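You operate a simulated robot arm through the tools that you are given. There is no shell and no other tool.

You are at the controls of a simulated robot arm. One attempt, no reset.

## Task
Pile some things up. At the end: two of the small red dust caps from the front of the fluid bench are on the open part of the fluid bench; the red box from the front of the fluid bench is on the open part of the fluid bench, with the grey filter from there on top of it and the silver tin on top of that; whatever was shut is shut again. Leave all else as you found it, and nothing knocked over.

Only the result counts: the job must be done as asked and must still hold three seconds after the hand-in. Knocking over, shifting, dropping, spilling or breaking anything else fails it. Lids that push on must go on centred and level and be pressed home; caps that screw on are set level and turned clockwise until they are tight.

## Robot
A 6-joint arm with a two-finger parallel gripper, fixed in place. Base frame: the origin is at the foot of the arm, x ahead of it, y to its left, z up; the work surface is at about z = 850. Units: mm, degrees, N and s.
With the tool pointing down near the work surface it reaches from about 240 to 640 mm from the base axis. Its first joint turns from -66.0 to 66.0 degrees. Payload 2.7 kg.
The TCP is the grasp point between the finger pads, 23 mm short of the fingertips. In the tool frame z runs along the fingers and y along their closing line. The gripper opens to 94 mm. The fingers are 38 mm wide and 10 mm thick; the gripper's body (54 by 96 mm) begins 39 mm behind the TCP.
Orientation is that of the tool frame in the base frame, as a unit quaternion [w, x, y, z]. With the fingers straight down and closing along the base's y, the tool's x points along the base's -x, its y along +y and its z along -z.

## Interface
- The arm moves only by the tool servo_tool. Its argument "motion" is a list of rows, each an object (a shift or turn left out is 0, a gripper value left out holds the last) with "dr": the turn, a rotation vector about the base's x, y, z in degrees, a list of three; "dp": the shift along the base's x, y, z in mm, a list of three; "grip": the opening, from 0 (shut) to 1 (fully open). In form: [{"dr": [ax, ay, az], "dp": [dx, dy, dz], "grip": grip}, ...]. A call has 1 to 20 rows; each row is the pose to reach, as a shift and turn from the pose commanded when the call began. Each row takes 0.2 s and may step no farther than 50 mm and 8.6 degrees from the row before; otherwise, or with a gripper value out of range, the whole call is refused. A pose out of reach is approached as far as the arm can. The call stops where the force on the tool passes 40 N (or 10 N more than at its start, if that is more) or the arm is blocked; 0.2 s more then pass. Each finger travels about 45 mm/s and halts on what it meets, pressing with about 27 N; the grip force reading is that of the motor and also rises with nothing between the fingers. The clock runs only during rows and for 0.2 s after the last one: add rows that repeat a pose to give the fingers time. The reply holds the time, the measured pose of the TCP, the force on the tool along the base axes, the opening and the grip force, in the units named above and with some noise, with the torque about the TCP (base axes, N m) and any sound that the robot's microphone picked up.
- Cameras (640 x 400 px; columns grow to the right, rows downward): "scene" is fixed at [72.1, -439.3, 1376.9]; the picture's right is [0.70, -0.72, 0.00], its down [-0.56, -0.54, -0.63] and it looks along [0.45, 0.44, -0.78] (base axes); focal length 242 px, centre (320, 200). "wrist" rides on the gripper at [86, 16, -74] in the tool frame; the picture's right is [-0.18, 0.98, 0.00], its down [-0.58, -0.11, -0.81] and it looks along [-0.79, -0.15, 0.59] (tool axes); focal length 243 px, centre (320, 200). There is no depth. A picture from a camera that has moved, and an enlarged one, comes with that camera's place and axes in the base frame and with its lens. The place of the scene camera against the robot may be out by one fixed shift of up to 12 mm in any direction.
- camera(camera): a new picture of that camera. The clock stands still meanwhile.
- inspect(camera, box): a new picture of the part [left, top, right, bottom] of that camera's present view, enlarged. The clock stands still meanwhile.
- finish_job(): hands the job in; it is judged then, once.

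Nothing tells you positions but the pictures and the camera data. Unless the task says otherwise, let go and move clear before handing in.

The tools are called after "Request:" by a JSON object that holds its "api" and its "payload". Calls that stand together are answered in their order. servo_tool: Moves the arm, as the interface text tells. Its arguments: {"type":"object","properties":{"motion":{"type":"array"}},"required":["motion"]} The other tools are called the same way: camera (camera) takes a picture; inspect (camera, box) takes an enlarged picture of a part of a camera's view; finish_job () hands the job in.

At the start:

```text
clock: 0.0
tool_pos: [267.9, -313.3, 1176.7]
tool_rot: [0.0, 0.0, 1.0, 0.0]
ft_force: [0.1, -0.6, -0.3]
wrist_torque: [-0.03, 0.0, 0.0]
width: 93.7
finger_force: 0.1
```

scene: 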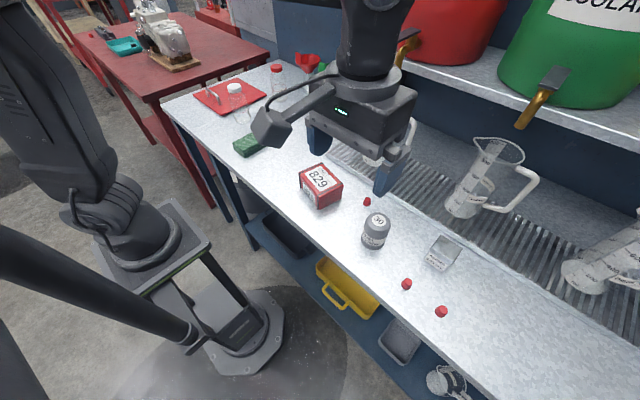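
wrist: 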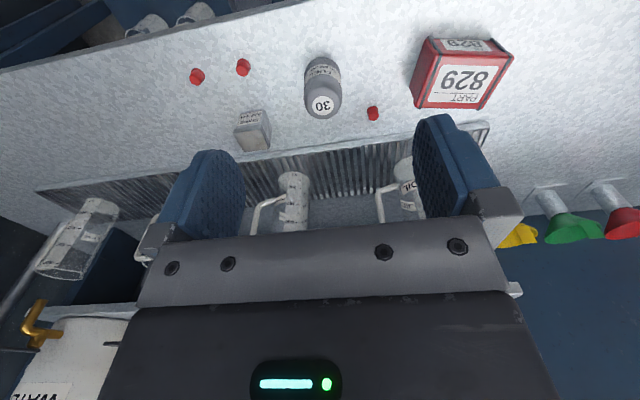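

I see a bench with a red box (829), a grey filter, a silver tin and three red dust caps, plus a drip grating with jugs behind. I'll take closer views before moving anything.

Request:
{"api": "inspect", "payload": {"camera": "scene", "box": [280, 140, 480, 330]}}

Request:
{"api": "inspect", "payload": {"camera": "scene", "box": [180, 50, 360, 170]}}

Request:
{"api": "inspect", "payload": {"camera": "wrist", "box": [160, 20, 540, 180]}}

Request:
{"api": "inspect", "payload": {"camera": "scene", "box": [230, 190, 490, 400]}}

```text
2.11 times, centred on (380, 235) of scene
camera zoom: at [72.1, -439.3, 1376.9], right [0.7, -0.72, 0.0], down [-0.56, -0.54, -0.63], along [0.45, 0.44, -0.78], focal length 510 px, centre (194, 126)
```

zoom: 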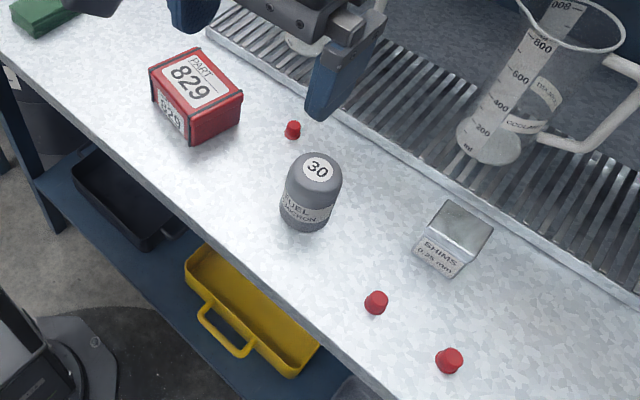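

```text
3.33 times, centred on (270, 110) of scene
camera zoom: at [72.1, -439.3, 1376.9], right [0.7, -0.72, 0.0], down [-0.56, -0.54, -0.63], along [0.45, 0.44, -0.78], focal length 808 px, centre (487, 500)
```

zoom: 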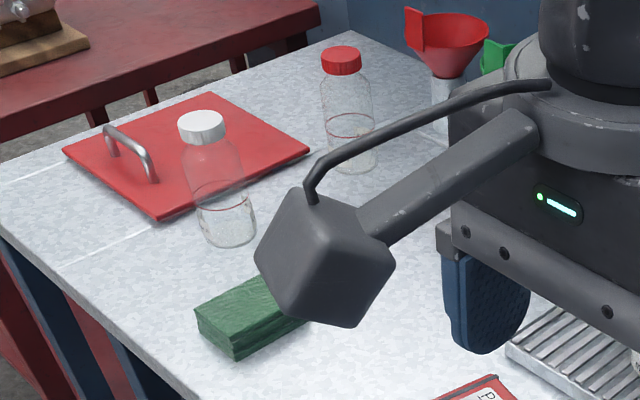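

```text
1.68 times, centred on (350, 100) of wrist
camera zoom: at [181.9, -296.6, 1251.3], right [0.18, 0.98, 0.0], down [0.58, -0.11, 0.81], along [0.79, -0.15, -0.59], focal length 409 px, centre (270, 368)
```

zoom: 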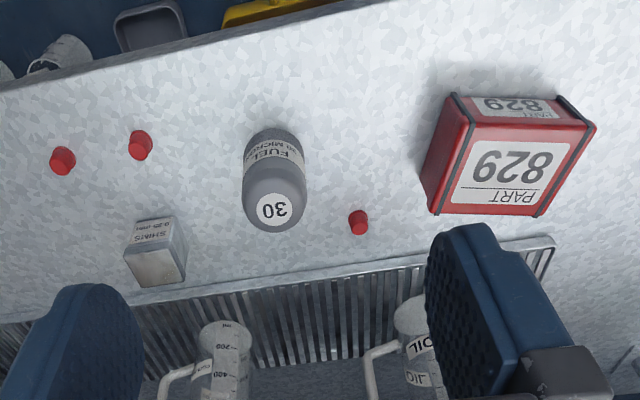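

```text
1.90 times, centred on (360, 295) of scene
camera zoom: at [72.1, -439.3, 1376.9], right [0.7, -0.72, 0.0], down [-0.56, -0.54, -0.63], along [0.45, 0.44, -0.78], focal length 462 px, centre (244, 19)
```

zoom: 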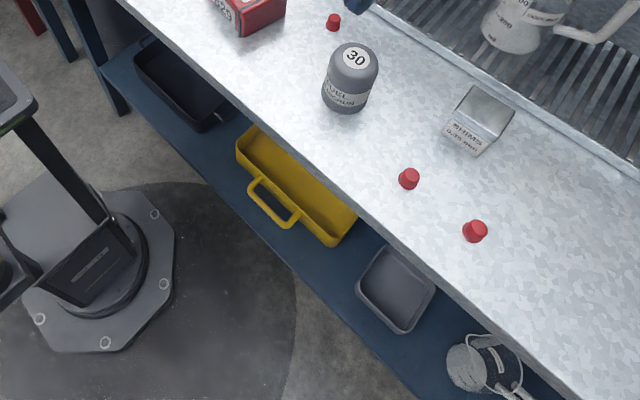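

The items sit on the near strip in front of the grating; on the left there is a red plate with a handle, bottles, and a green sponge. I'll swing the arm left at height to look at that part of the bench.

Request:
{"api": "servo_tool", "payload": {"motion": [{"dp": [5, 45, 0]}, {"dp": [10, 90, 0]}, {"dp": [15, 135, 0]}, {"dp": [20, 180, 0]}, {"dp": [20, 225, 0]}, {"dp": [20, 270, 0]}, {"dp": [20, 315, 0]}]}}

Request:
{"api": "camera", "payload": {"camera": "wrist"}}

Request:
{"api": "camera", "payload": {"camera": "scene"}}

```text
clock: 1.6
tool_pos: [290.1, 1.5, 1178.5]
tool_rot: [0.0, 0.0, 1.0, 0.0]
ft_force: [0.3, 0.4, 0.3]
wrist_torque: [-0.01, 0.01, -0.03]
width: 94.0
finger_force: 0.1
```

```text
taken
camera wrist: at [203.1, 18.4, 1251.9], right [0.18, 0.98, 0.0], down [0.58, -0.11, 0.81], along [0.79, -0.15, -0.59], focal length 243 px, centre (320, 200)
```

wrist: 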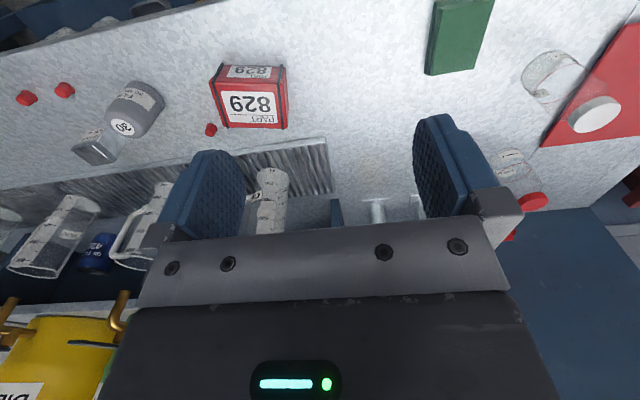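

```text
taken
```

scene: 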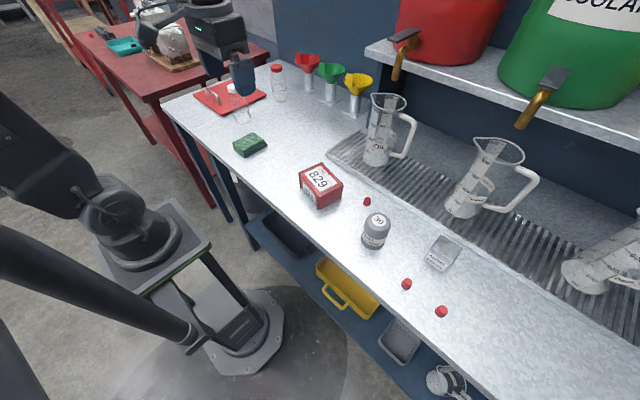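

Now the left of the bench is visible in the scene picture. I'll zoom in to see the red plate, bottles and the clear area between the sponge and the red box.

Request:
{"api": "inspect", "payload": {"camera": "scene", "box": [150, 60, 350, 180]}}

Request:
{"api": "inspect", "payload": {"camera": "scene", "box": [240, 90, 420, 210]}}

Request:
{"api": "inspect", "payload": {"camera": "wrist", "box": [400, 0, 640, 150]}}

Request:
{"api": "inspect", "payload": {"camera": "scene", "box": [420, 190, 640, 400]}}

```text
3.20 times, centred on (250, 120) of scene
camera zoom: at [72.1, -439.3, 1376.9], right [0.7, -0.72, 0.0], down [-0.56, -0.54, -0.63], along [0.45, 0.44, -0.78], focal length 775 px, centre (544, 456)
```

zoom: 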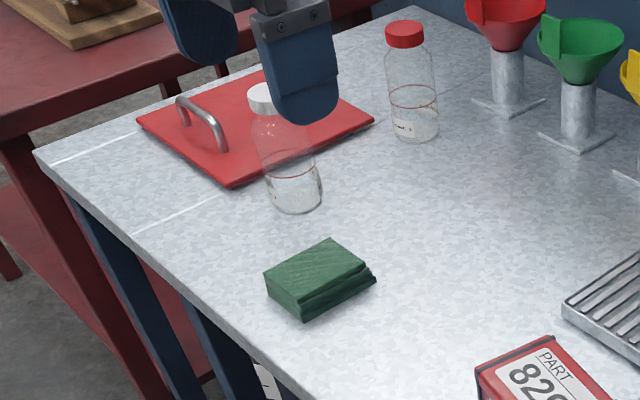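

```text
3.33 times, centred on (330, 150) of scene
camera zoom: at [72.1, -439.3, 1376.9], right [0.7, -0.72, 0.0], down [-0.56, -0.54, -0.63], along [0.45, 0.44, -0.78], focal length 808 px, centre (287, 367)
```

zoom: 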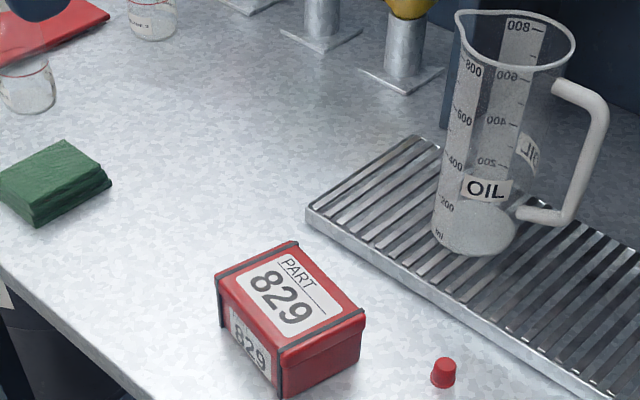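

```text
2.67 times, centred on (520, 75) of wrist
camera zoom: at [203.1, 18.4, 1251.9], right [0.18, 0.98, 0.0], down [0.58, -0.11, 0.81], along [0.79, -0.15, -0.59], focal length 647 px, centre (-213, 533)
```

zoom: 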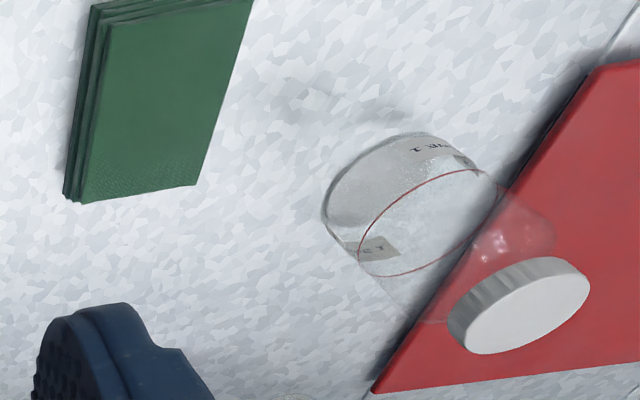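

```text
1.90 times, centred on (530, 295) of scene
camera zoom: at [72.1, -439.3, 1376.9], right [0.7, -0.72, 0.0], down [-0.56, -0.54, -0.63], along [0.45, 0.44, -0.78], focal length 462 px, centre (-80, 19)
```

zoom: 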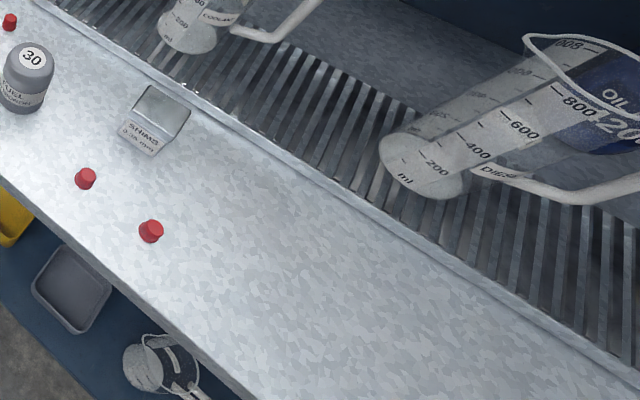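

The clear galvanized area between the sponge, the red box, the grating and the bottles looks like the open part (around x 430, y 50). Next I'll go lower near the red box for precise measurement with the wrist camera.

Request:
{"api": "servo_tool", "payload": {"motion": [{"dp": [0, -40, -25]}, {"dp": [0, -80, -50]}, {"dp": [0, -120, -75]}, {"dp": [0, -130, -100]}, {"dp": [0, -130, -100]}]}}

Request:
{"api": "camera", "payload": {"camera": "wrist"}}

Request:
{"api": "inspect", "payload": {"camera": "wrist", "box": [220, 30, 420, 155]}}

```text
clock: 2.8
tool_pos: [290.8, -126.3, 1077.5]
tool_rot: [0.0, -0.001, 1.0, 0.0]
ft_force: [-0.2, 0.1, -0.5]
wrist_torque: [0.02, -0.02, -0.01]
width: 94.1
finger_force: 0.1
```

```text
taken
camera wrist: at [204.1, -110.4, 1150.6], right [0.18, 0.98, 0.0], down [0.58, -0.11, 0.81], along [0.79, -0.15, -0.59], focal length 243 px, centre (320, 200)
```

wrist: 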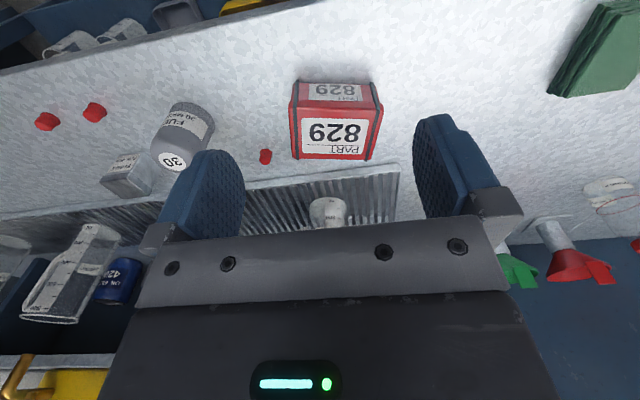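

```text
3.20 times, centred on (320, 92) of wrist
camera zoom: at [204.1, -110.4, 1150.6], right [0.18, 0.98, 0.0], down [0.58, -0.11, 0.81], along [0.79, -0.15, -0.59], focal length 776 px, centre (320, 544)
```

zoom: 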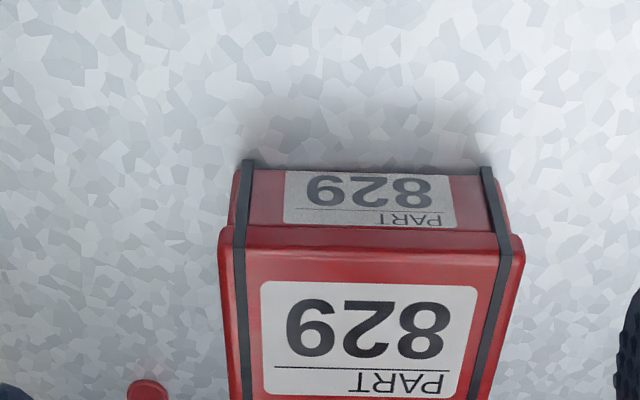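

The red box has a slightly overhanging lid rim and two dark bands. I'll zoom on each object from this pose to compute their places.

Request:
{"api": "inspect", "payload": {"camera": "wrist", "box": [256, 70, 416, 170]}}

Request:
{"api": "inspect", "payload": {"camera": "wrist", "box": [20, 80, 276, 240]}}

```text
4.00 times, centred on (336, 120) of wrist
camera zoom: at [204.1, -110.4, 1150.6], right [0.18, 0.98, 0.0], down [0.58, -0.11, 0.81], along [0.79, -0.15, -0.59], focal length 970 px, centre (256, 520)
```

zoom: 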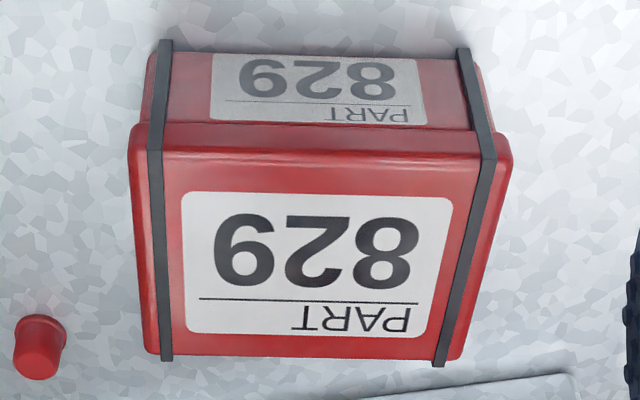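

```text
2.50 times, centred on (148, 160) of wrist
camera zoom: at [204.1, -110.4, 1150.6], right [0.18, 0.98, 0.0], down [0.58, -0.11, 0.81], along [0.79, -0.15, -0.59], focal length 606 px, centre (750, 300)
```

zoom: 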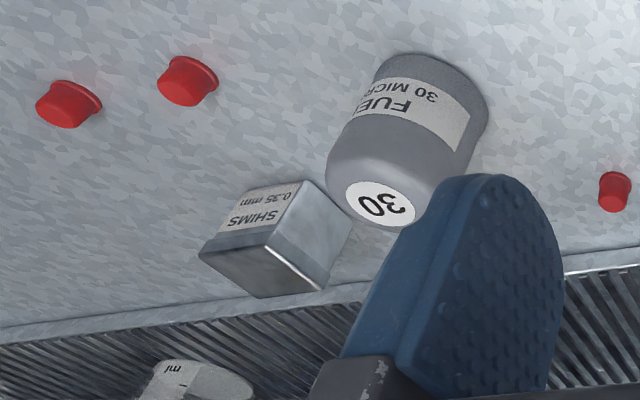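

Caps measured by both cameras agree (bench at z≈850; scene camera reads about 4 mm low in x and 11 mm high in y). The box is centred near (408,-130), turned about -12°; I'll turn the gripper so it closes across the short side and hover above it to check.

Request:
{"api": "servo_tool", "payload": {"motion": [{"dp": [10, 0, 0], "dr": [0, 0, 7.8]}, {"dp": [20, 0, 0], "dr": [0, 0, 15.6]}, {"dp": [35, 0, -10], "dr": [0, 0, 23.4]}, {"dp": [50, 0, -20], "dr": [0, 0, 31.2]}, {"dp": [65, -1, -30], "dr": [0, 0, 39]}, {"dp": [80, -2, -40], "dr": [0, 0, 46.8]}, {"dp": [95, -3, -50], "dr": [0, 0, 54.6]}, {"dp": [105, -3, -60], "dr": [0, 0, 62.4]}, {"dp": [112, -4, -70], "dr": [0, 0, 70.2]}, {"dp": [117, -4, -80], "dr": [0, 0, 78.3]}, {"dp": [117, -4, -80], "dr": [0, 0, 78.3]}]}}

Request:
{"api": "camera", "payload": {"camera": "wrist"}}

Request:
{"api": "camera", "payload": {"camera": "scene"}}

```text
clock: 5.2
tool_pos: [406.1, -131.9, 997.4]
tool_rot: [0.0, -0.632, 0.775, 0.0]
ft_force: [-0.6, 0.3, -0.6]
wrist_torque: [0.03, 0.04, -0.05]
width: 94.0
finger_force: 0.0
```

```text
taken
camera wrist: at [373.6, -213.1, 1070.8], right [-0.93, 0.38, 0.0], down [0.22, 0.55, 0.81], along [0.31, 0.75, -0.59], focal length 243 px, centre (320, 200)
```

wrist: 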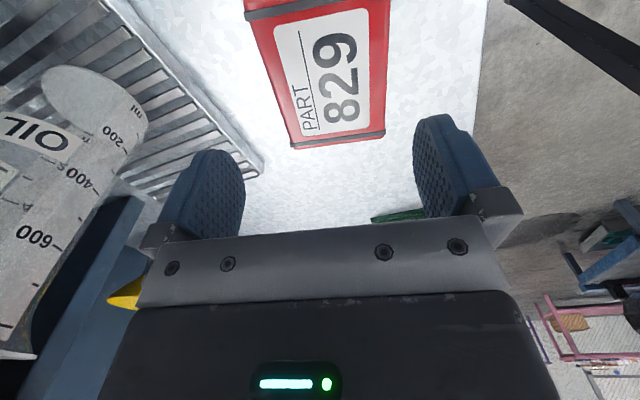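

```text
taken
```

scene: 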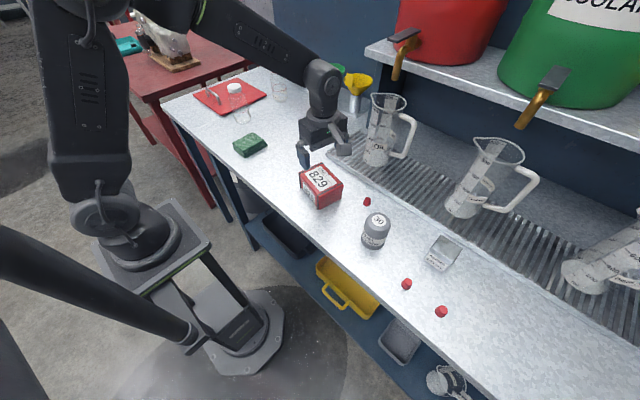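

The wrist view puts the box top at about z 902, lid about 85×107 mm, yaw about -12°. I'll zoom in closely on the box to see how its lid sits before gripping.

Request:
{"api": "inspect", "payload": {"camera": "scene", "box": [290, 155, 360, 215]}}

Request:
{"api": "inspect", "payload": {"camera": "scene", "box": [350, 195, 470, 285]}}

Request:
{"api": "inspect", "payload": {"camera": "wrist", "box": [220, 0, 460, 150]}}

```text
6.67 times, centred on (325, 185) of scene
camera zoom: at [72.2, -439.3, 1376.9], right [0.7, -0.72, 0.0], down [-0.56, -0.54, -0.63], along [0.45, 0.44, -0.78], focal length 1615 px, centre (287, 300)
```

zoom: 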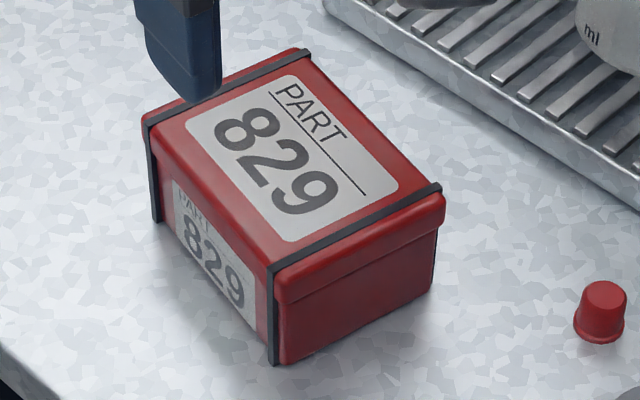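

```text
4.44 times, centred on (410, 240) of scene
camera zoom: at [72.2, -439.3, 1376.9], right [0.7, -0.72, 0.0], down [-0.56, -0.54, -0.63], along [0.45, 0.44, -0.78], focal length 1077 px, centre (-80, 22)
```

zoom: 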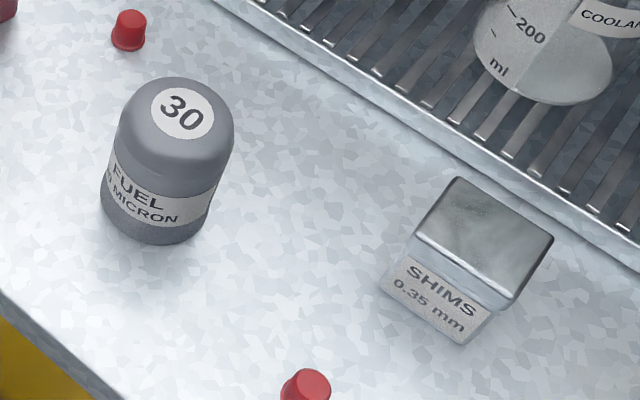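

```text
2.67 times, centred on (340, 75) of wrist
camera zoom: at [373.6, -213.1, 1070.8], right [-0.93, 0.38, 0.0], down [0.22, 0.55, 0.81], along [0.31, 0.75, -0.59], focal length 647 px, centre (267, 533)
```

zoom: 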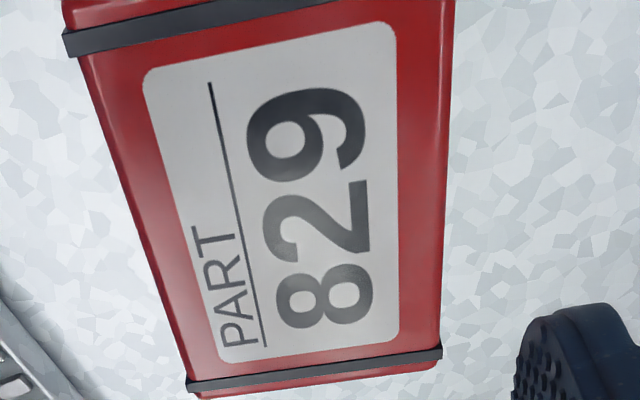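

The box has a lid held by two dark bands, overhanging slightly; fingers will go at the middle of the long sides. I'll shift to (401.5,-129.5) and lower to just above the lid to check the straddle.

Request:
{"api": "servo_tool", "payload": {"motion": [{"dp": [-2.5, 1, -20], "dr": [0, 0, -0.4]}, {"dp": [-4.5, 2.5, -47], "dr": [0, 0, -0.4]}, {"dp": [-4.5, 2.5, -47], "dr": [0, 0, -0.4]}]}}

Request:
{"api": "camera", "payload": {"camera": "wrist"}}

Request:
{"api": "inspect", "payload": {"camera": "scene", "box": [280, 120, 370, 215]}}

```text
clock: 6.0
tool_pos: [402.5, -128.8, 948.0]
tool_rot: [-0.001, -0.629, 0.778, 0.0]
ft_force: [0.0, -0.3, 0.0]
wrist_torque: [-0.02, -0.02, -0.01]
width: 93.9
finger_force: 0.1
```

```text
taken
camera wrist: at [367.9, -210.0, 1023.6], right [-0.92, 0.39, 0.0], down [0.23, 0.55, 0.81], along [0.31, 0.74, -0.59], focal length 243 px, centre (320, 200)
```

wrist: 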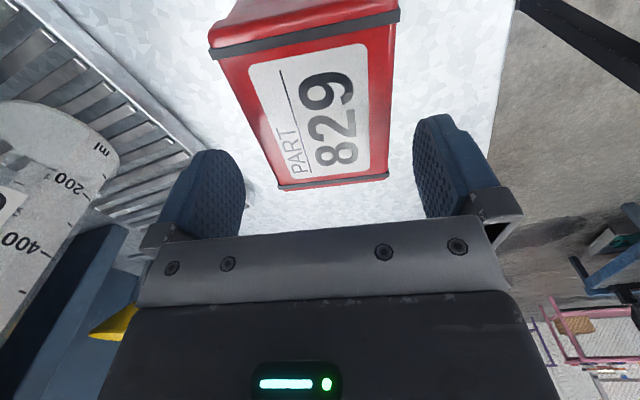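

```text
4.21 times, centred on (325, 168) of scene
camera zoom: at [72.2, -439.3, 1376.9], right [0.7, -0.72, 0.0], down [-0.56, -0.54, -0.63], along [0.45, 0.44, -0.78], focal length 1020 px, centre (299, 337)
```

zoom: 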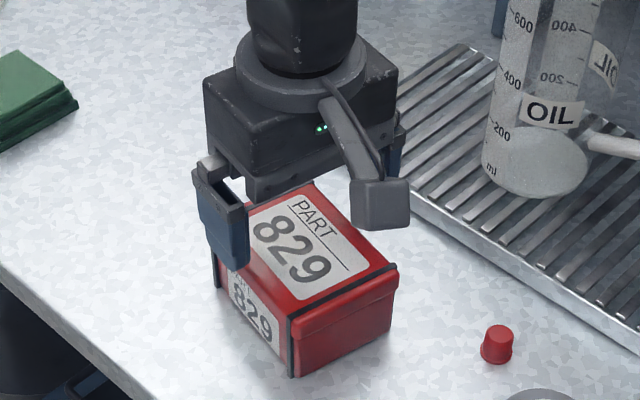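

The fingers straddle the lid symmetrically (centre line within 1 mm). I'll descend to z≈880 and close.

Request:
{"api": "servo_tool", "payload": {"motion": [{"dp": [-0.6, 0, -25]}, {"dp": [-0.6, 0, -50]}, {"dp": [-0.6, 0, -68]}, {"dp": [-0.6, 0, -68]}]}}

Request:
{"api": "camera", "payload": {"camera": "wrist"}}

Request:
{"api": "inspect", "payload": {"camera": "scene", "box": [280, 120, 370, 215]}}

```text
clock: 7.0
tool_pos: [399.3, -130.1, 880.6]
tool_rot: [-0.001, -0.629, 0.777, 0.0]
ft_force: [-0.7, -0.5, 0.6]
wrist_torque: [0.0, 0.0, 0.01]
width: 93.8
finger_force: 0.0
```

```text
taken
camera wrist: at [365.7, -211.7, 954.6], right [-0.92, 0.39, 0.0], down [0.23, 0.55, 0.81], along [0.31, 0.74, -0.59], focal length 243 px, centre (320, 200)
```

wrist: 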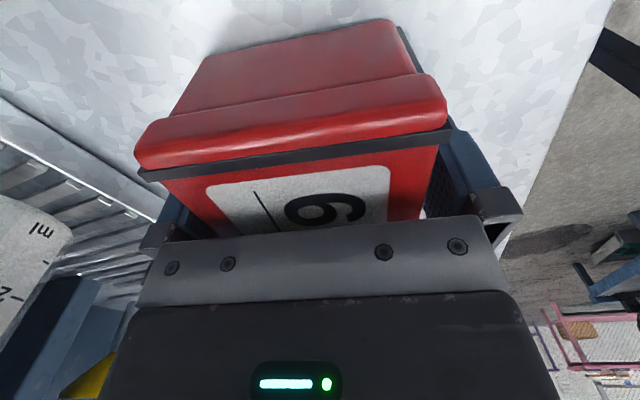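

```text
4.21 times, centred on (325, 168) of scene
camera zoom: at [72.2, -439.3, 1376.9], right [0.7, -0.72, 0.0], down [-0.56, -0.54, -0.63], along [0.45, 0.44, -0.78], focal length 1020 px, centre (299, 337)
```

zoom: 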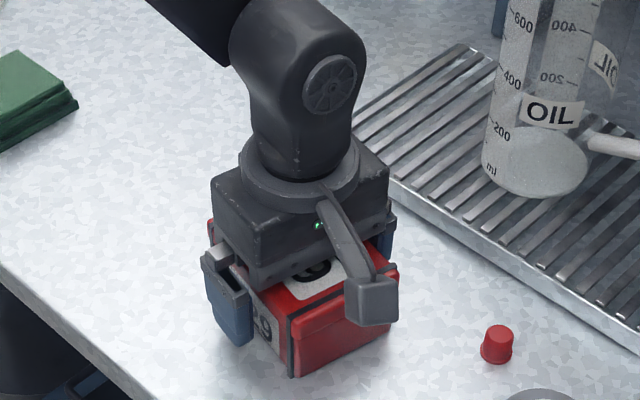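

The gripper straddles the box with clearance and its body stays above the lid. Closing now, then I'll check the grip.

Request:
{"api": "servo_tool", "payload": {"motion": [{"grip": 0.7}, {"grip": 0.7}, {"grip": 0.7}, {"grip": 0.7}]}}

Request:
{"api": "camera", "payload": {"camera": "wrist"}}

```text
clock: 8.0
tool_pos: [398.8, -130.9, 881.0]
tool_rot: [0.0, -0.629, 0.778, 0.0]
ft_force: [0.9, -0.1, 0.1]
wrist_torque: [-0.02, -0.14, 0.03]
width: 79.9
finger_force: 26.7
```

```text
taken
camera wrist: at [365.7, -211.8, 954.7], right [-0.92, 0.39, 0.0], down [0.23, 0.55, 0.81], along [0.31, 0.74, -0.59], focal length 243 px, centre (320, 200)
```

wrist: 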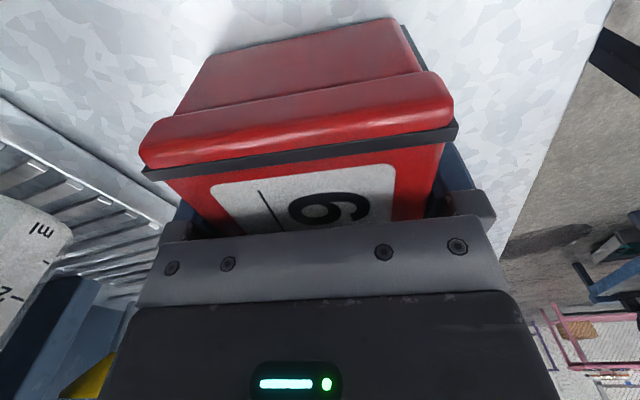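

Gripped at 80 mm width with full force. I'll lift 15 mm slowly and check the whole box comes up with its lid.

Request:
{"api": "servo_tool", "payload": {"motion": [{"dp": [0, 0, 4]}, {"dp": [0, 0, 9]}, {"dp": [0, 0, 15]}, {"dp": [0, 0, 15]}]}}

Request:
{"api": "camera", "payload": {"camera": "wrist"}}

Request:
{"api": "inspect", "payload": {"camera": "scene", "box": [280, 120, 370, 215]}}

```text
clock: 9.0
tool_pos: [399.4, -130.2, 896.3]
tool_rot: [0.0, -0.629, 0.778, 0.0]
ft_force: [-0.2, -0.6, -4.4]
wrist_torque: [-0.01, -0.01, 0.02]
width: 80.0
finger_force: 26.7
```

```text
taken
camera wrist: at [365.6, -211.0, 970.7], right [-0.92, 0.39, 0.0], down [0.23, 0.55, 0.81], along [0.31, 0.74, -0.59], focal length 243 px, centre (320, 200)
```

wrist: 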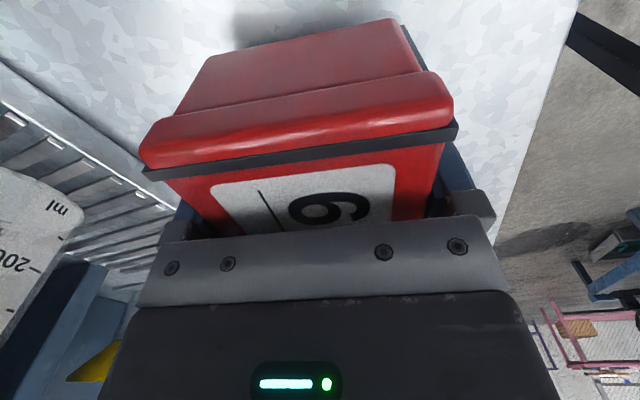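

```text
4.21 times, centred on (325, 168) of scene
camera zoom: at [72.2, -439.4, 1376.9], right [0.7, -0.72, 0.0], down [-0.56, -0.54, -0.63], along [0.45, 0.44, -0.78], focal length 1020 px, centre (299, 337)
```

zoom: 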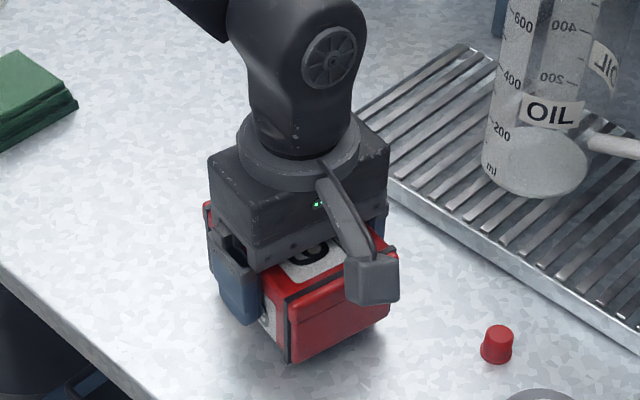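

The whole box lifts together (about 4.4 N). I'll raise it further and carry it to the clear area at about (470, 45), between the sponge and the grating's end.

Request:
{"api": "servo_tool", "payload": {"motion": [{"dp": [0, 0, 18]}, {"dp": [5, 10, 35]}, {"dp": [15, 35, 40]}, {"dp": [30, 70, 40]}, {"dp": [45, 110, 40]}, {"dp": [60, 145, 40]}, {"dp": [70, 168, 40]}, {"dp": [71, 175, 40]}, {"dp": [71, 175, 40]}]}}

Request:
{"api": "camera", "payload": {"camera": "scene"}}

Request:
{"api": "camera", "payload": {"camera": "wrist"}}

```text
clock: 11.0
tool_pos: [470.5, 45.5, 936.2]
tool_rot: [0.0, -0.628, 0.778, 0.0]
ft_force: [0.2, 0.0, -5.0]
wrist_torque: [-0.01, 0.01, 0.04]
width: 80.2
finger_force: 26.6
```

```text
taken
```

scene: 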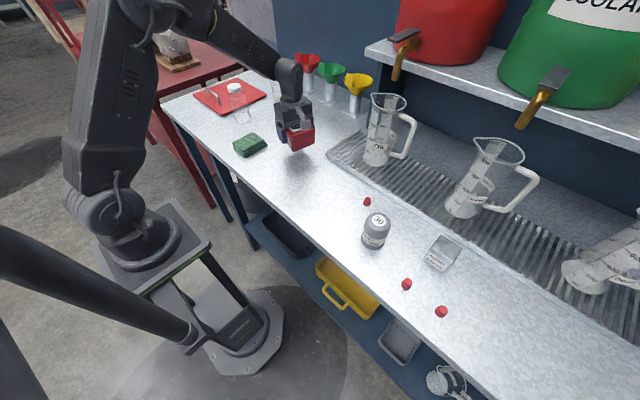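

```text
taken
camera wrist: at [437.8, -35.4, 1010.7], right [-0.92, 0.39, 0.0], down [0.23, 0.55, 0.81], along [0.31, 0.74, -0.59], focal length 243 px, centre (320, 200)
```

wrist: 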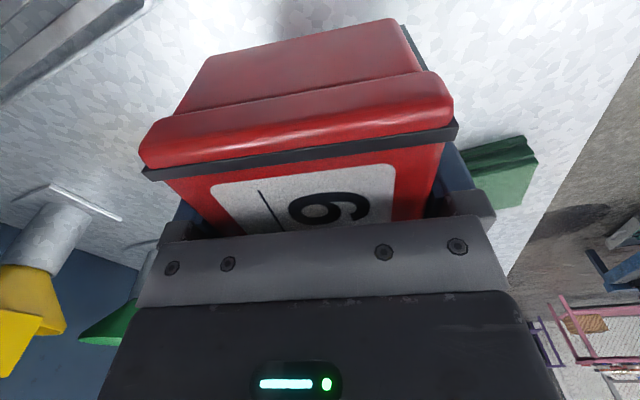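

The box hangs over a clear spot with sponge and grating well away. Lowering it to just above the bench, then touching down.

Request:
{"api": "servo_tool", "payload": {"motion": [{"dp": [0, 0, -20]}, {"dp": [0, 0, -38]}, {"dp": [0, 0, -48]}, {"dp": [0, 0, -52]}, {"dp": [0, 0, -53.5]}, {"dp": [0, 0, -54.5]}, {"dp": [0, 0, -55]}, {"dp": [0, 0, -55]}]}}

```text
clock: 12.8
tool_pos: [471.0, 44.1, 882.1]
tool_rot: [0.0, -0.629, 0.777, 0.0]
ft_force: [-0.4, -0.5, -5.4]
wrist_torque: [0.01, 0.01, 0.01]
width: 79.9
finger_force: 26.8
```

Still carrying the weight, so not yet touching. I'll go down in half-millimetre steps.

Request:
{"api": "servo_tool", "payload": {"motion": [{"dp": [0, 0, -0.5]}, {"dp": [0, 0, -1]}, {"dp": [0, 0, -1]}]}}

```text
clock: 13.6
tool_pos: [471.3, 44.5, 880.9]
tool_rot: [0.0, -0.628, 0.778, 0.0]
ft_force: [0.5, -0.6, -4.5]
wrist_torque: [0.01, 0.0, 0.02]
width: 80.0
finger_force: 27.1
```

Request:
{"api": "servo_tool", "payload": {"motion": [{"dp": [0, 0, -0.5]}, {"dp": [0, 0, -1]}, {"dp": [0, 0, -1]}]}}

```text
clock: 14.4
tool_pos: [472.4, 44.3, 880.6]
tool_rot: [0.0, -0.629, 0.777, 0.0]
ft_force: [-0.2, -0.3, -5.0]
wrist_torque: [0.0, 0.02, 0.0]
width: 79.8
finger_force: 27.0
```

Still not in contact; I'll continue down gently.

Request:
{"api": "servo_tool", "payload": {"motion": [{"dp": [0, 0, -0.7]}, {"dp": [0, 0, -1.4]}, {"dp": [0, 0, -1.4]}]}}

Request:
{"api": "inspect", "payload": {"camera": "scene", "box": [260, 80, 340, 180]}}

```text
clock: 15.2
tool_pos: [472.5, 44.3, 880.3]
tool_rot: [0.001, -0.629, 0.777, 0.0]
ft_force: [-7.1, 4.3, 19.2]
wrist_torque: [0.27, 0.95, -0.21]
width: 80.0
finger_force: 27.0
```

```text
4.00 times, centred on (300, 130) of scene
camera zoom: at [71.7, -439.2, 1377.0], right [0.7, -0.72, 0.0], down [-0.56, -0.54, -0.63], along [0.45, 0.44, -0.78], focal length 969 px, centre (400, 480)
```

zoom: 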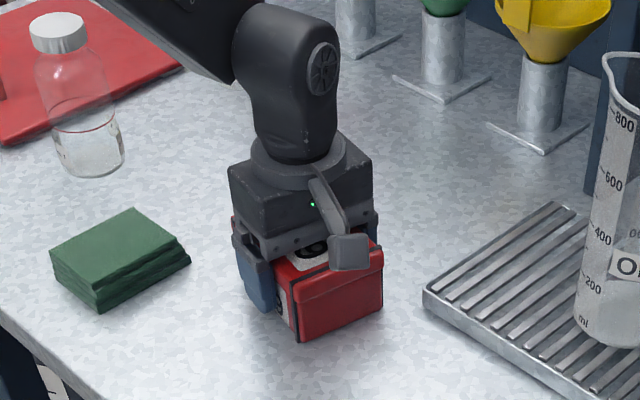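

Now touching down firmly. I'll relieve about 0.8 mm, open the gripper, and rise clear.

Request:
{"api": "servo_tool", "payload": {"motion": [{"dp": [0, 0, 0.8]}, {"dp": [0, 0, 0.8], "grip": 0.9}, {"dp": [0, 0, 0.8], "grip": 1.0}, {"dp": [0, 0, 0.8], "grip": 1.0}]}}

Request:
{"api": "camera", "payload": {"camera": "wrist"}}

```text
clock: 16.2
tool_pos: [472.5, 45.6, 879.8]
tool_rot: [-0.001, -0.629, 0.778, 0.0]
ft_force: [0.3, -0.3, -0.1]
wrist_torque: [0.0, -0.01, -0.04]
width: 93.7
finger_force: 0.1
```

```text
taken
camera wrist: at [437.8, -36.3, 953.4], right [-0.92, 0.39, 0.0], down [0.23, 0.55, 0.81], along [0.31, 0.74, -0.59], focal length 243 px, centre (320, 200)
```

wrist: 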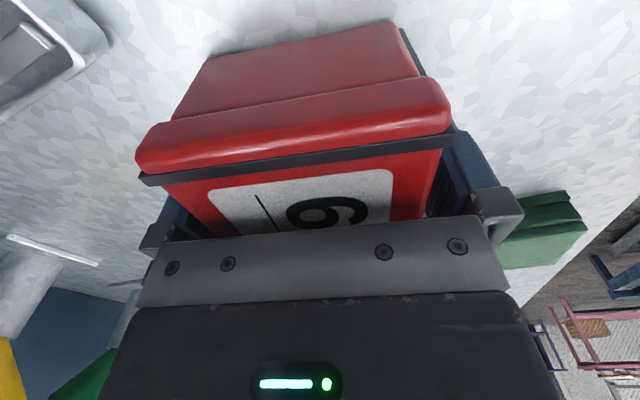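

The box stands released on the bench. Rising straight up and measuring its place from above.

Request:
{"api": "servo_tool", "payload": {"motion": [{"dp": [0, 0, 30]}, {"dp": [0, 0, 70]}, {"dp": [0, -20, 110]}, {"dp": [0, -40, 140]}, {"dp": [0, -40, 140]}]}}

Request:
{"api": "camera", "payload": {"camera": "wrist"}}

Request:
{"api": "inspect", "payload": {"camera": "scene", "box": [230, 80, 350, 180]}}

```text
clock: 17.4
tool_pos: [472.9, 4.5, 1019.1]
tool_rot: [0.0, -0.629, 0.777, 0.0]
ft_force: [0.4, 0.5, 0.1]
wrist_torque: [0.01, 0.04, -0.01]
width: 94.2
finger_force: 0.0
```

```text
taken
camera wrist: at [438.4, -76.0, 1093.2], right [-0.92, 0.39, 0.0], down [0.23, 0.55, 0.81], along [0.31, 0.74, -0.59], focal length 243 px, centre (320, 200)
```

wrist: 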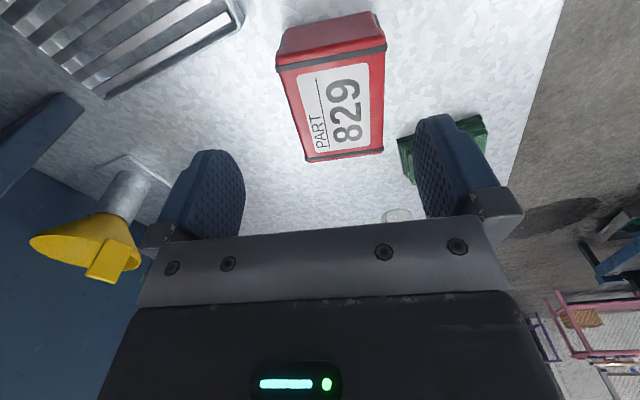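

```text
4.00 times, centred on (290, 130) of scene
camera zoom: at [72.1, -439.3, 1376.9], right [0.7, -0.72, 0.0], down [-0.56, -0.54, -0.63], along [0.45, 0.44, -0.78], focal length 969 px, centre (440, 480)
```

zoom: 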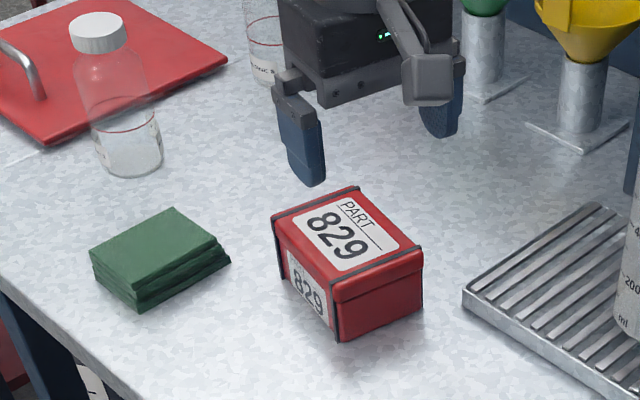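

The box is well placed, centre about (473,50). Now I'll turn the gripper back and go over the cap near the grating (about (465,-252)).

Request:
{"api": "servo_tool", "payload": {"motion": [{"dp": [-5, -10, 0], "dr": [0, 0, -7.8]}, {"dp": [-10, -30, 0], "dr": [0, 0, -15.6]}, {"dp": [-15, -60, 0], "dr": [0, 0, -23.4]}, {"dp": [-20, -90, 0], "dr": [0, 0, -31.2]}, {"dp": [-20, -120, 0], "dr": [0, 0, -39]}, {"dp": [-20, -150, 0], "dr": [0, 0, -46.8]}, {"dp": [-20, -180, 0], "dr": [0, 0, -54.6]}, {"dp": [-20, -210, 0], "dr": [0, 0, -62.4]}, {"dp": [-20, -240, -20], "dr": [0, 0, -70.2]}, {"dp": [-18, -256, -50], "dr": [0, 0, -78]}, {"dp": [-18, -256, -50], "dr": [0, 0, -78]}]}}

Request:
{"api": "camera", "payload": {"camera": "wrist"}}

Request:
{"api": "inspect", "payload": {"camera": "wrist", "box": [240, 20, 400, 120]}}

Request:
{"api": "camera", "payload": {"camera": "scene"}}

```text
clock: 19.8
tool_pos: [454.8, -252.5, 968.1]
tool_rot: [0.001, 0.001, 1.0, 0.0]
ft_force: [0.9, 0.0, -0.4]
wrist_torque: [0.02, 0.01, -0.02]
width: 93.9
finger_force: 0.1
```

```text
taken
camera wrist: at [367.6, -235.3, 1042.2], right [0.19, 0.98, 0.0], down [0.58, -0.11, 0.81], along [0.79, -0.15, -0.59], focal length 243 px, centre (320, 200)
```

wrist: 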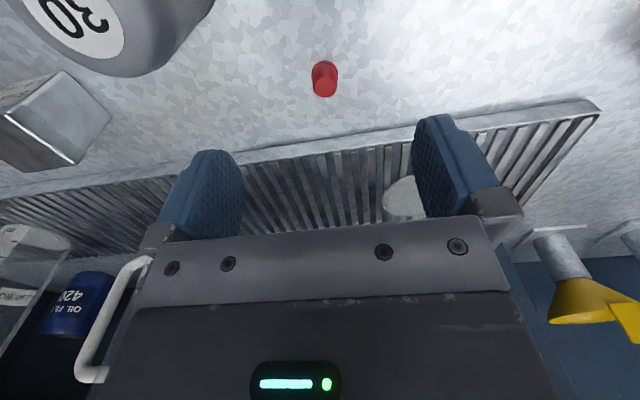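

```text
4.00 times, centred on (320, 70) of wrist
camera zoom: at [367.6, -235.3, 1042.2], right [0.19, 0.98, 0.0], down [0.58, -0.11, 0.81], along [0.79, -0.15, -0.59], focal length 970 px, centre (320, 720)
```

zoom: 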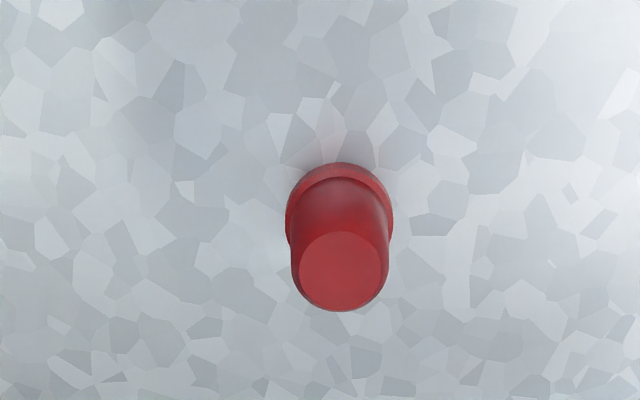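

```text
taken
```

scene: 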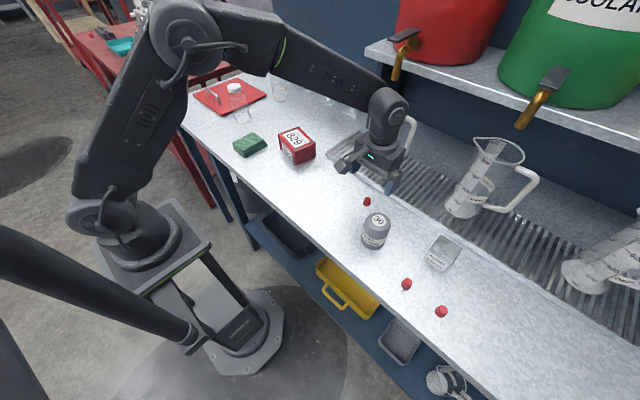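

The cap's flange (about 21 mm across) is centred at about (461,-249), roughly 20 mm tall. I'll centre over it, part-close the fingers, and descend most of the way.

Request:
{"api": "servo_tool", "payload": {"motion": [{"dp": [3, 2, -20], "grip": 0.5}, {"dp": [6.1, 3.6, -45], "grip": 0.5}, {"dp": [6.1, 3.6, -66], "grip": 0.5}, {"dp": [6.1, 3.6, -66], "grip": 0.5}]}}

Request:
{"api": "camera", "payload": {"camera": "wrist"}}

```text
clock: 20.8
tool_pos: [461.6, -247.2, 903.4]
tool_rot: [0.0, 0.001, 1.0, 0.0]
ft_force: [0.1, -0.1, 0.3]
wrist_torque: [0.05, -0.05, 0.0]
width: 47.0
finger_force: 0.1
```

```text
taken
camera wrist: at [374.7, -230.7, 977.8], right [0.19, 0.98, 0.0], down [0.58, -0.11, 0.81], along [0.79, -0.15, -0.59], focal length 243 px, centre (320, 200)
```

wrist: 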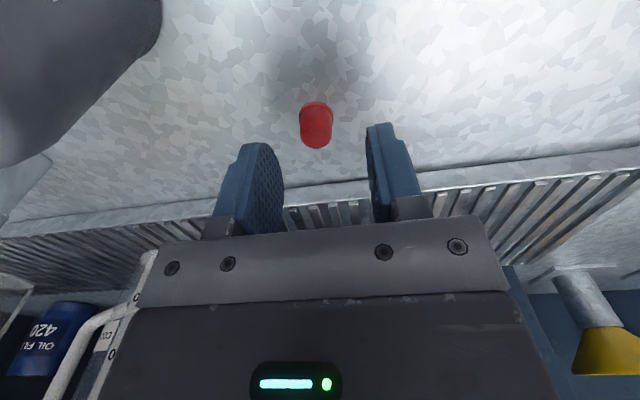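

The cap is centred between the fingers. Descending to fingertip height about 852 and closing on it.

Request:
{"api": "servo_tool", "payload": {"motion": [{"dp": [-1.5, 0, -12]}, {"dp": [-1.5, 0, -22]}, {"dp": [-1.5, 0, -27]}, {"dp": [-1.5, 0, -27]}]}}

Request:
{"api": "camera", "payload": {"camera": "wrist"}}

```text
clock: 21.8
tool_pos: [457.9, -246.3, 876.0]
tool_rot: [0.0, 0.001, 1.0, 0.0]
ft_force: [0.3, 1.4, 0.7]
wrist_torque: [0.0, 0.02, -0.02]
width: 47.0
finger_force: 0.2
```

```text
taken
camera wrist: at [372.4, -230.1, 950.0], right [0.19, 0.98, 0.0], down [0.58, -0.11, 0.81], along [0.79, -0.15, -0.59], focal length 243 px, centre (320, 200)
```

wrist: 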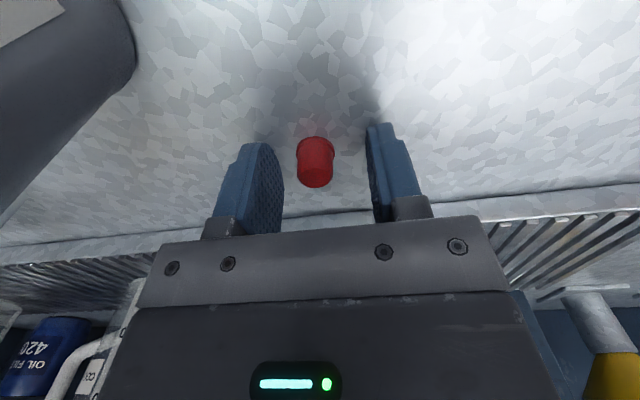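

The cap is about 2 mm off-centre, so I'll nudge the gripper and close.

Request:
{"api": "servo_tool", "payload": {"motion": [{"dp": [0, -1.7, 0]}, {"dp": [0, -1.7, 0], "grip": 0.3}, {"dp": [0, -1.7, 0], "grip": 0.15}, {"dp": [0, -1.7, 0], "grip": 0.1}, {"dp": [0, -1.7, 0], "grip": 0.1}]}}

Request:
{"api": "camera", "payload": {"camera": "wrist"}}

```text
clock: 23.0
tool_pos: [458.2, -248.0, 875.8]
tool_rot: [0.0, 0.001, 1.0, 0.0]
ft_force: [0.2, -0.3, -0.5]
wrist_torque: [-0.01, -0.05, 0.02]
width: 15.9
finger_force: 27.4
```

```text
taken
camera wrist: at [371.8, -231.8, 950.4], right [0.19, 0.98, 0.0], down [0.58, -0.11, 0.81], along [0.79, -0.15, -0.59], focal length 243 px, centre (320, 200)
```

wrist: 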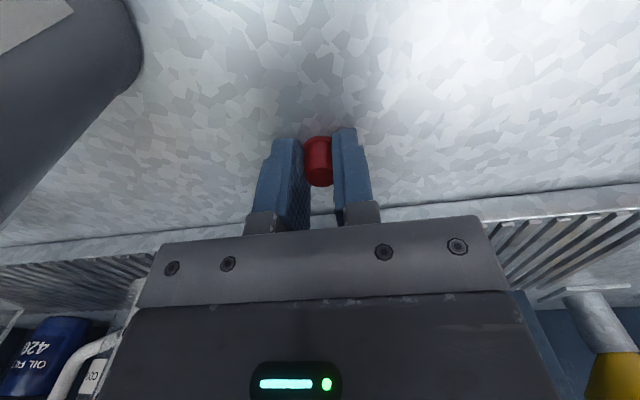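

Gripped at 16 mm, on the cap's body. Lifting gently to check it.

Request:
{"api": "servo_tool", "payload": {"motion": [{"dp": [0, 0, 5]}, {"dp": [0, 0, 20]}, {"dp": [0, 0, 40]}, {"dp": [0, 0, 40]}]}}

Request:
{"api": "inspect", "payload": {"camera": "wrist", "box": [240, 110, 400, 210]}}

```text
clock: 24.0
tool_pos: [457.2, -249.2, 917.5]
tool_rot: [0.0, 0.0, 1.0, 0.0]
ft_force: [-0.1, -0.9, -0.2]
wrist_torque: [-0.01, -0.01, 0.0]
width: 15.7
finger_force: 27.0
```

```text
4.00 times, centred on (320, 160) of wrist
camera zoom: at [371.4, -231.9, 992.0], right [0.19, 0.98, 0.0], down [0.58, -0.11, 0.81], along [0.79, -0.15, -0.59], focal length 970 px, centre (320, 360)
```

zoom: 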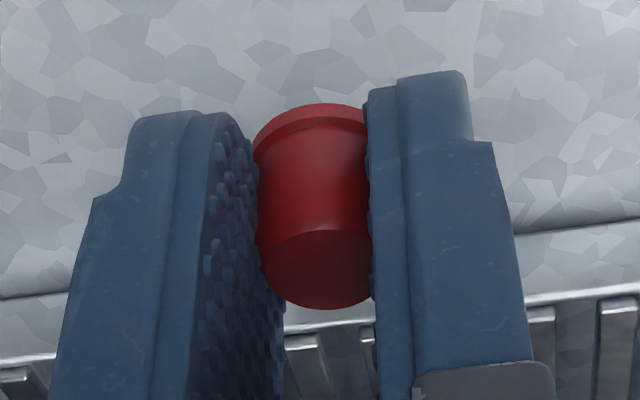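

The cap is held upright and level. I'll carry it over to about (375, 10), in front of the box's new place.

Request:
{"api": "servo_tool", "payload": {"motion": [{"dp": [-5, 10, 30]}, {"dp": [-20, 45, 50]}, {"dp": [-35, 85, 50]}, {"dp": [-50, 125, 50]}, {"dp": [-62, 165, 50]}, {"dp": [-73, 205, 50]}, {"dp": [-80, 240, 50]}, {"dp": [-82.5, 258.8, 40]}, {"dp": [-82.5, 258.8, 0]}, {"dp": [-82.5, 258.8, 0]}]}}

Request:
{"api": "camera", "payload": {"camera": "wrist"}}

Request:
{"api": "camera", "payload": {"camera": "scene"}}

```text
clock: 26.2
tool_pos: [376.0, 12.2, 914.1]
tool_rot: [-0.001, 0.0, 1.0, 0.0]
ft_force: [-0.7, -0.3, 0.5]
wrist_torque: [-0.01, -0.01, 0.05]
width: 15.6
finger_force: 26.8
```

```text
taken
camera wrist: at [289.2, 28.7, 988.2], right [0.19, 0.98, 0.0], down [0.58, -0.11, 0.81], along [0.79, -0.15, -0.59], focal length 243 px, centre (320, 200)
```

wrist: 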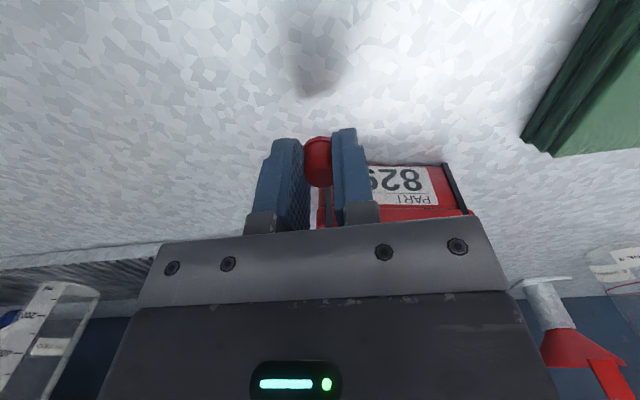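

```text
taken
```

scene: 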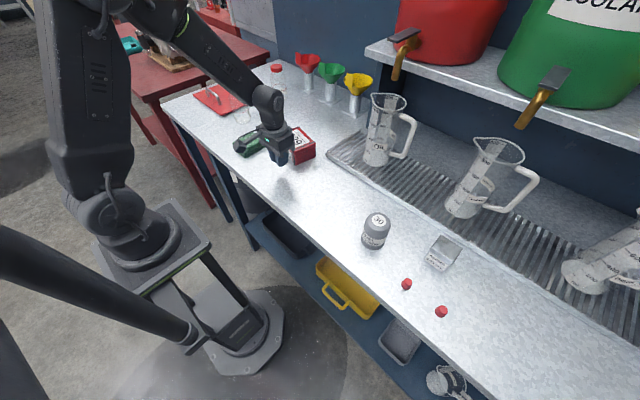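

The spot below is clear. Lowering the cap to the bench in small final steps.

Request:
{"api": "servo_tool", "payload": {"motion": [{"dp": [0, 0, -20]}, {"dp": [0, 0, -34]}, {"dp": [0, 0, -37.5]}, {"dp": [0, 0, -38.5]}, {"dp": [0, 0, -39.2]}, {"dp": [0, 0, -39.2]}]}}

Request:
{"api": "inspect", "payload": {"camera": "wrist", "box": [240, 90, 400, 190]}}

```text
clock: 27.6
tool_pos: [374.8, 10.5, 876.5]
tool_rot: [0.0, 0.001, 1.0, 0.0]
ft_force: [0.1, 0.0, -0.7]
wrist_torque: [0.0, -0.03, 0.01]
width: 15.8
finger_force: 27.1
```

```text
4.00 times, centred on (320, 140) of wrist
camera zoom: at [288.6, 27.5, 950.4], right [0.19, 0.98, 0.0], down [0.58, -0.11, 0.81], along [0.79, -0.15, -0.59], focal length 970 px, centre (320, 440)
```

zoom: 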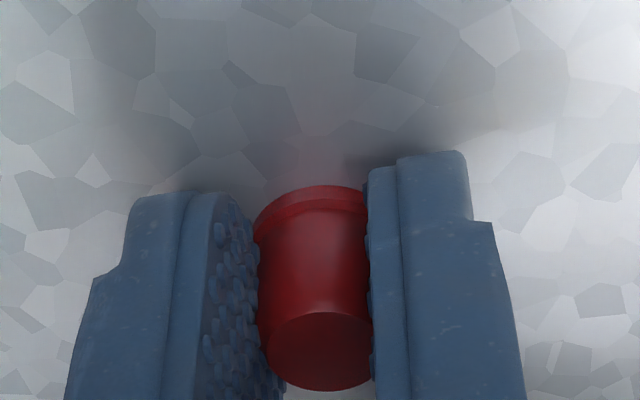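

Request:
{"api": "servo_tool", "payload": {"motion": [{"dp": [0, 0, -0.5]}, {"dp": [0, 0, -0.9]}, {"dp": [0, 0, -0.9]}]}}

```text
clock: 28.4
tool_pos: [374.2, 11.2, 876.3]
tool_rot: [-0.001, 0.002, 1.0, 0.0]
ft_force: [0.8, 0.7, 1.7]
wrist_torque: [-0.01, -0.03, 0.03]
width: 16.0
finger_force: 27.5
```

A light touch begins; one more half-millimetre to be sure it is seated.

Request:
{"api": "servo_tool", "payload": {"motion": [{"dp": [0, 0, -0.4]}, {"dp": [0, 0, -0.6]}, {"dp": [0, 0, -0.6]}]}}

```text
clock: 29.2
tool_pos: [375.3, 10.5, 875.6]
tool_rot: [0.0, 0.0, 1.0, -0.001]
ft_force: [1.1, 1.4, 4.9]
wrist_torque: [0.0, -0.05, -0.01]
width: 15.5
finger_force: 27.2
```

The cap is on the bench (5 N upward). Opening and rising.

Request:
{"api": "servo_tool", "payload": {"motion": [{"dp": [0, 0, 0.3], "grip": 0.25}, {"dp": [0, 0, 0.3], "grip": 0.45}, {"dp": [0, 0, 0.3], "grip": 0.5}, {"dp": [0, 0, 20], "grip": 0.5}, {"dp": [0, 0, 50], "grip": 0.5}, {"dp": [0, 0, 85], "grip": 0.5}, {"dp": [0, 0, 85], "grip": 0.5}]}}

Request:
{"api": "inspect", "payload": {"camera": "wrist", "box": [220, 20, 420, 145]}}

Request:
{"api": "camera", "payload": {"camera": "scene"}}

```text
clock: 30.8
tool_pos: [375.0, 10.0, 961.5]
tool_rot: [0.001, 0.001, 1.0, 0.0]
ft_force: [0.9, 0.3, -0.1]
wrist_torque: [0.02, 0.01, 0.05]
width: 47.0
finger_force: 0.1
```

```text
3.20 times, centred on (320, 82) of wrist
camera zoom: at [288.8, 26.9, 1036.7], right [0.19, 0.98, 0.0], down [0.58, -0.11, 0.81], along [0.79, -0.15, -0.59], focal length 776 px, centre (320, 576)
```

zoom: 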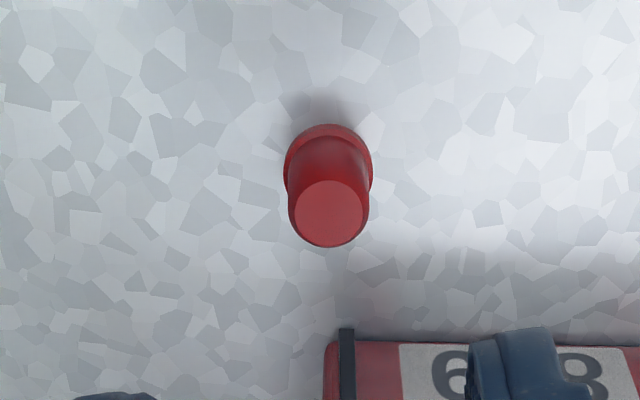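

```text
taken
```

scene: 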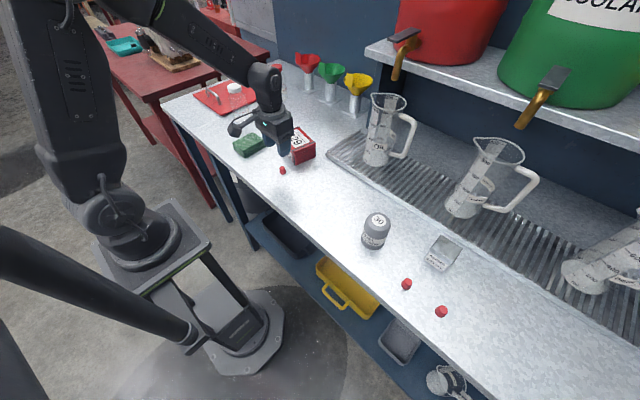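

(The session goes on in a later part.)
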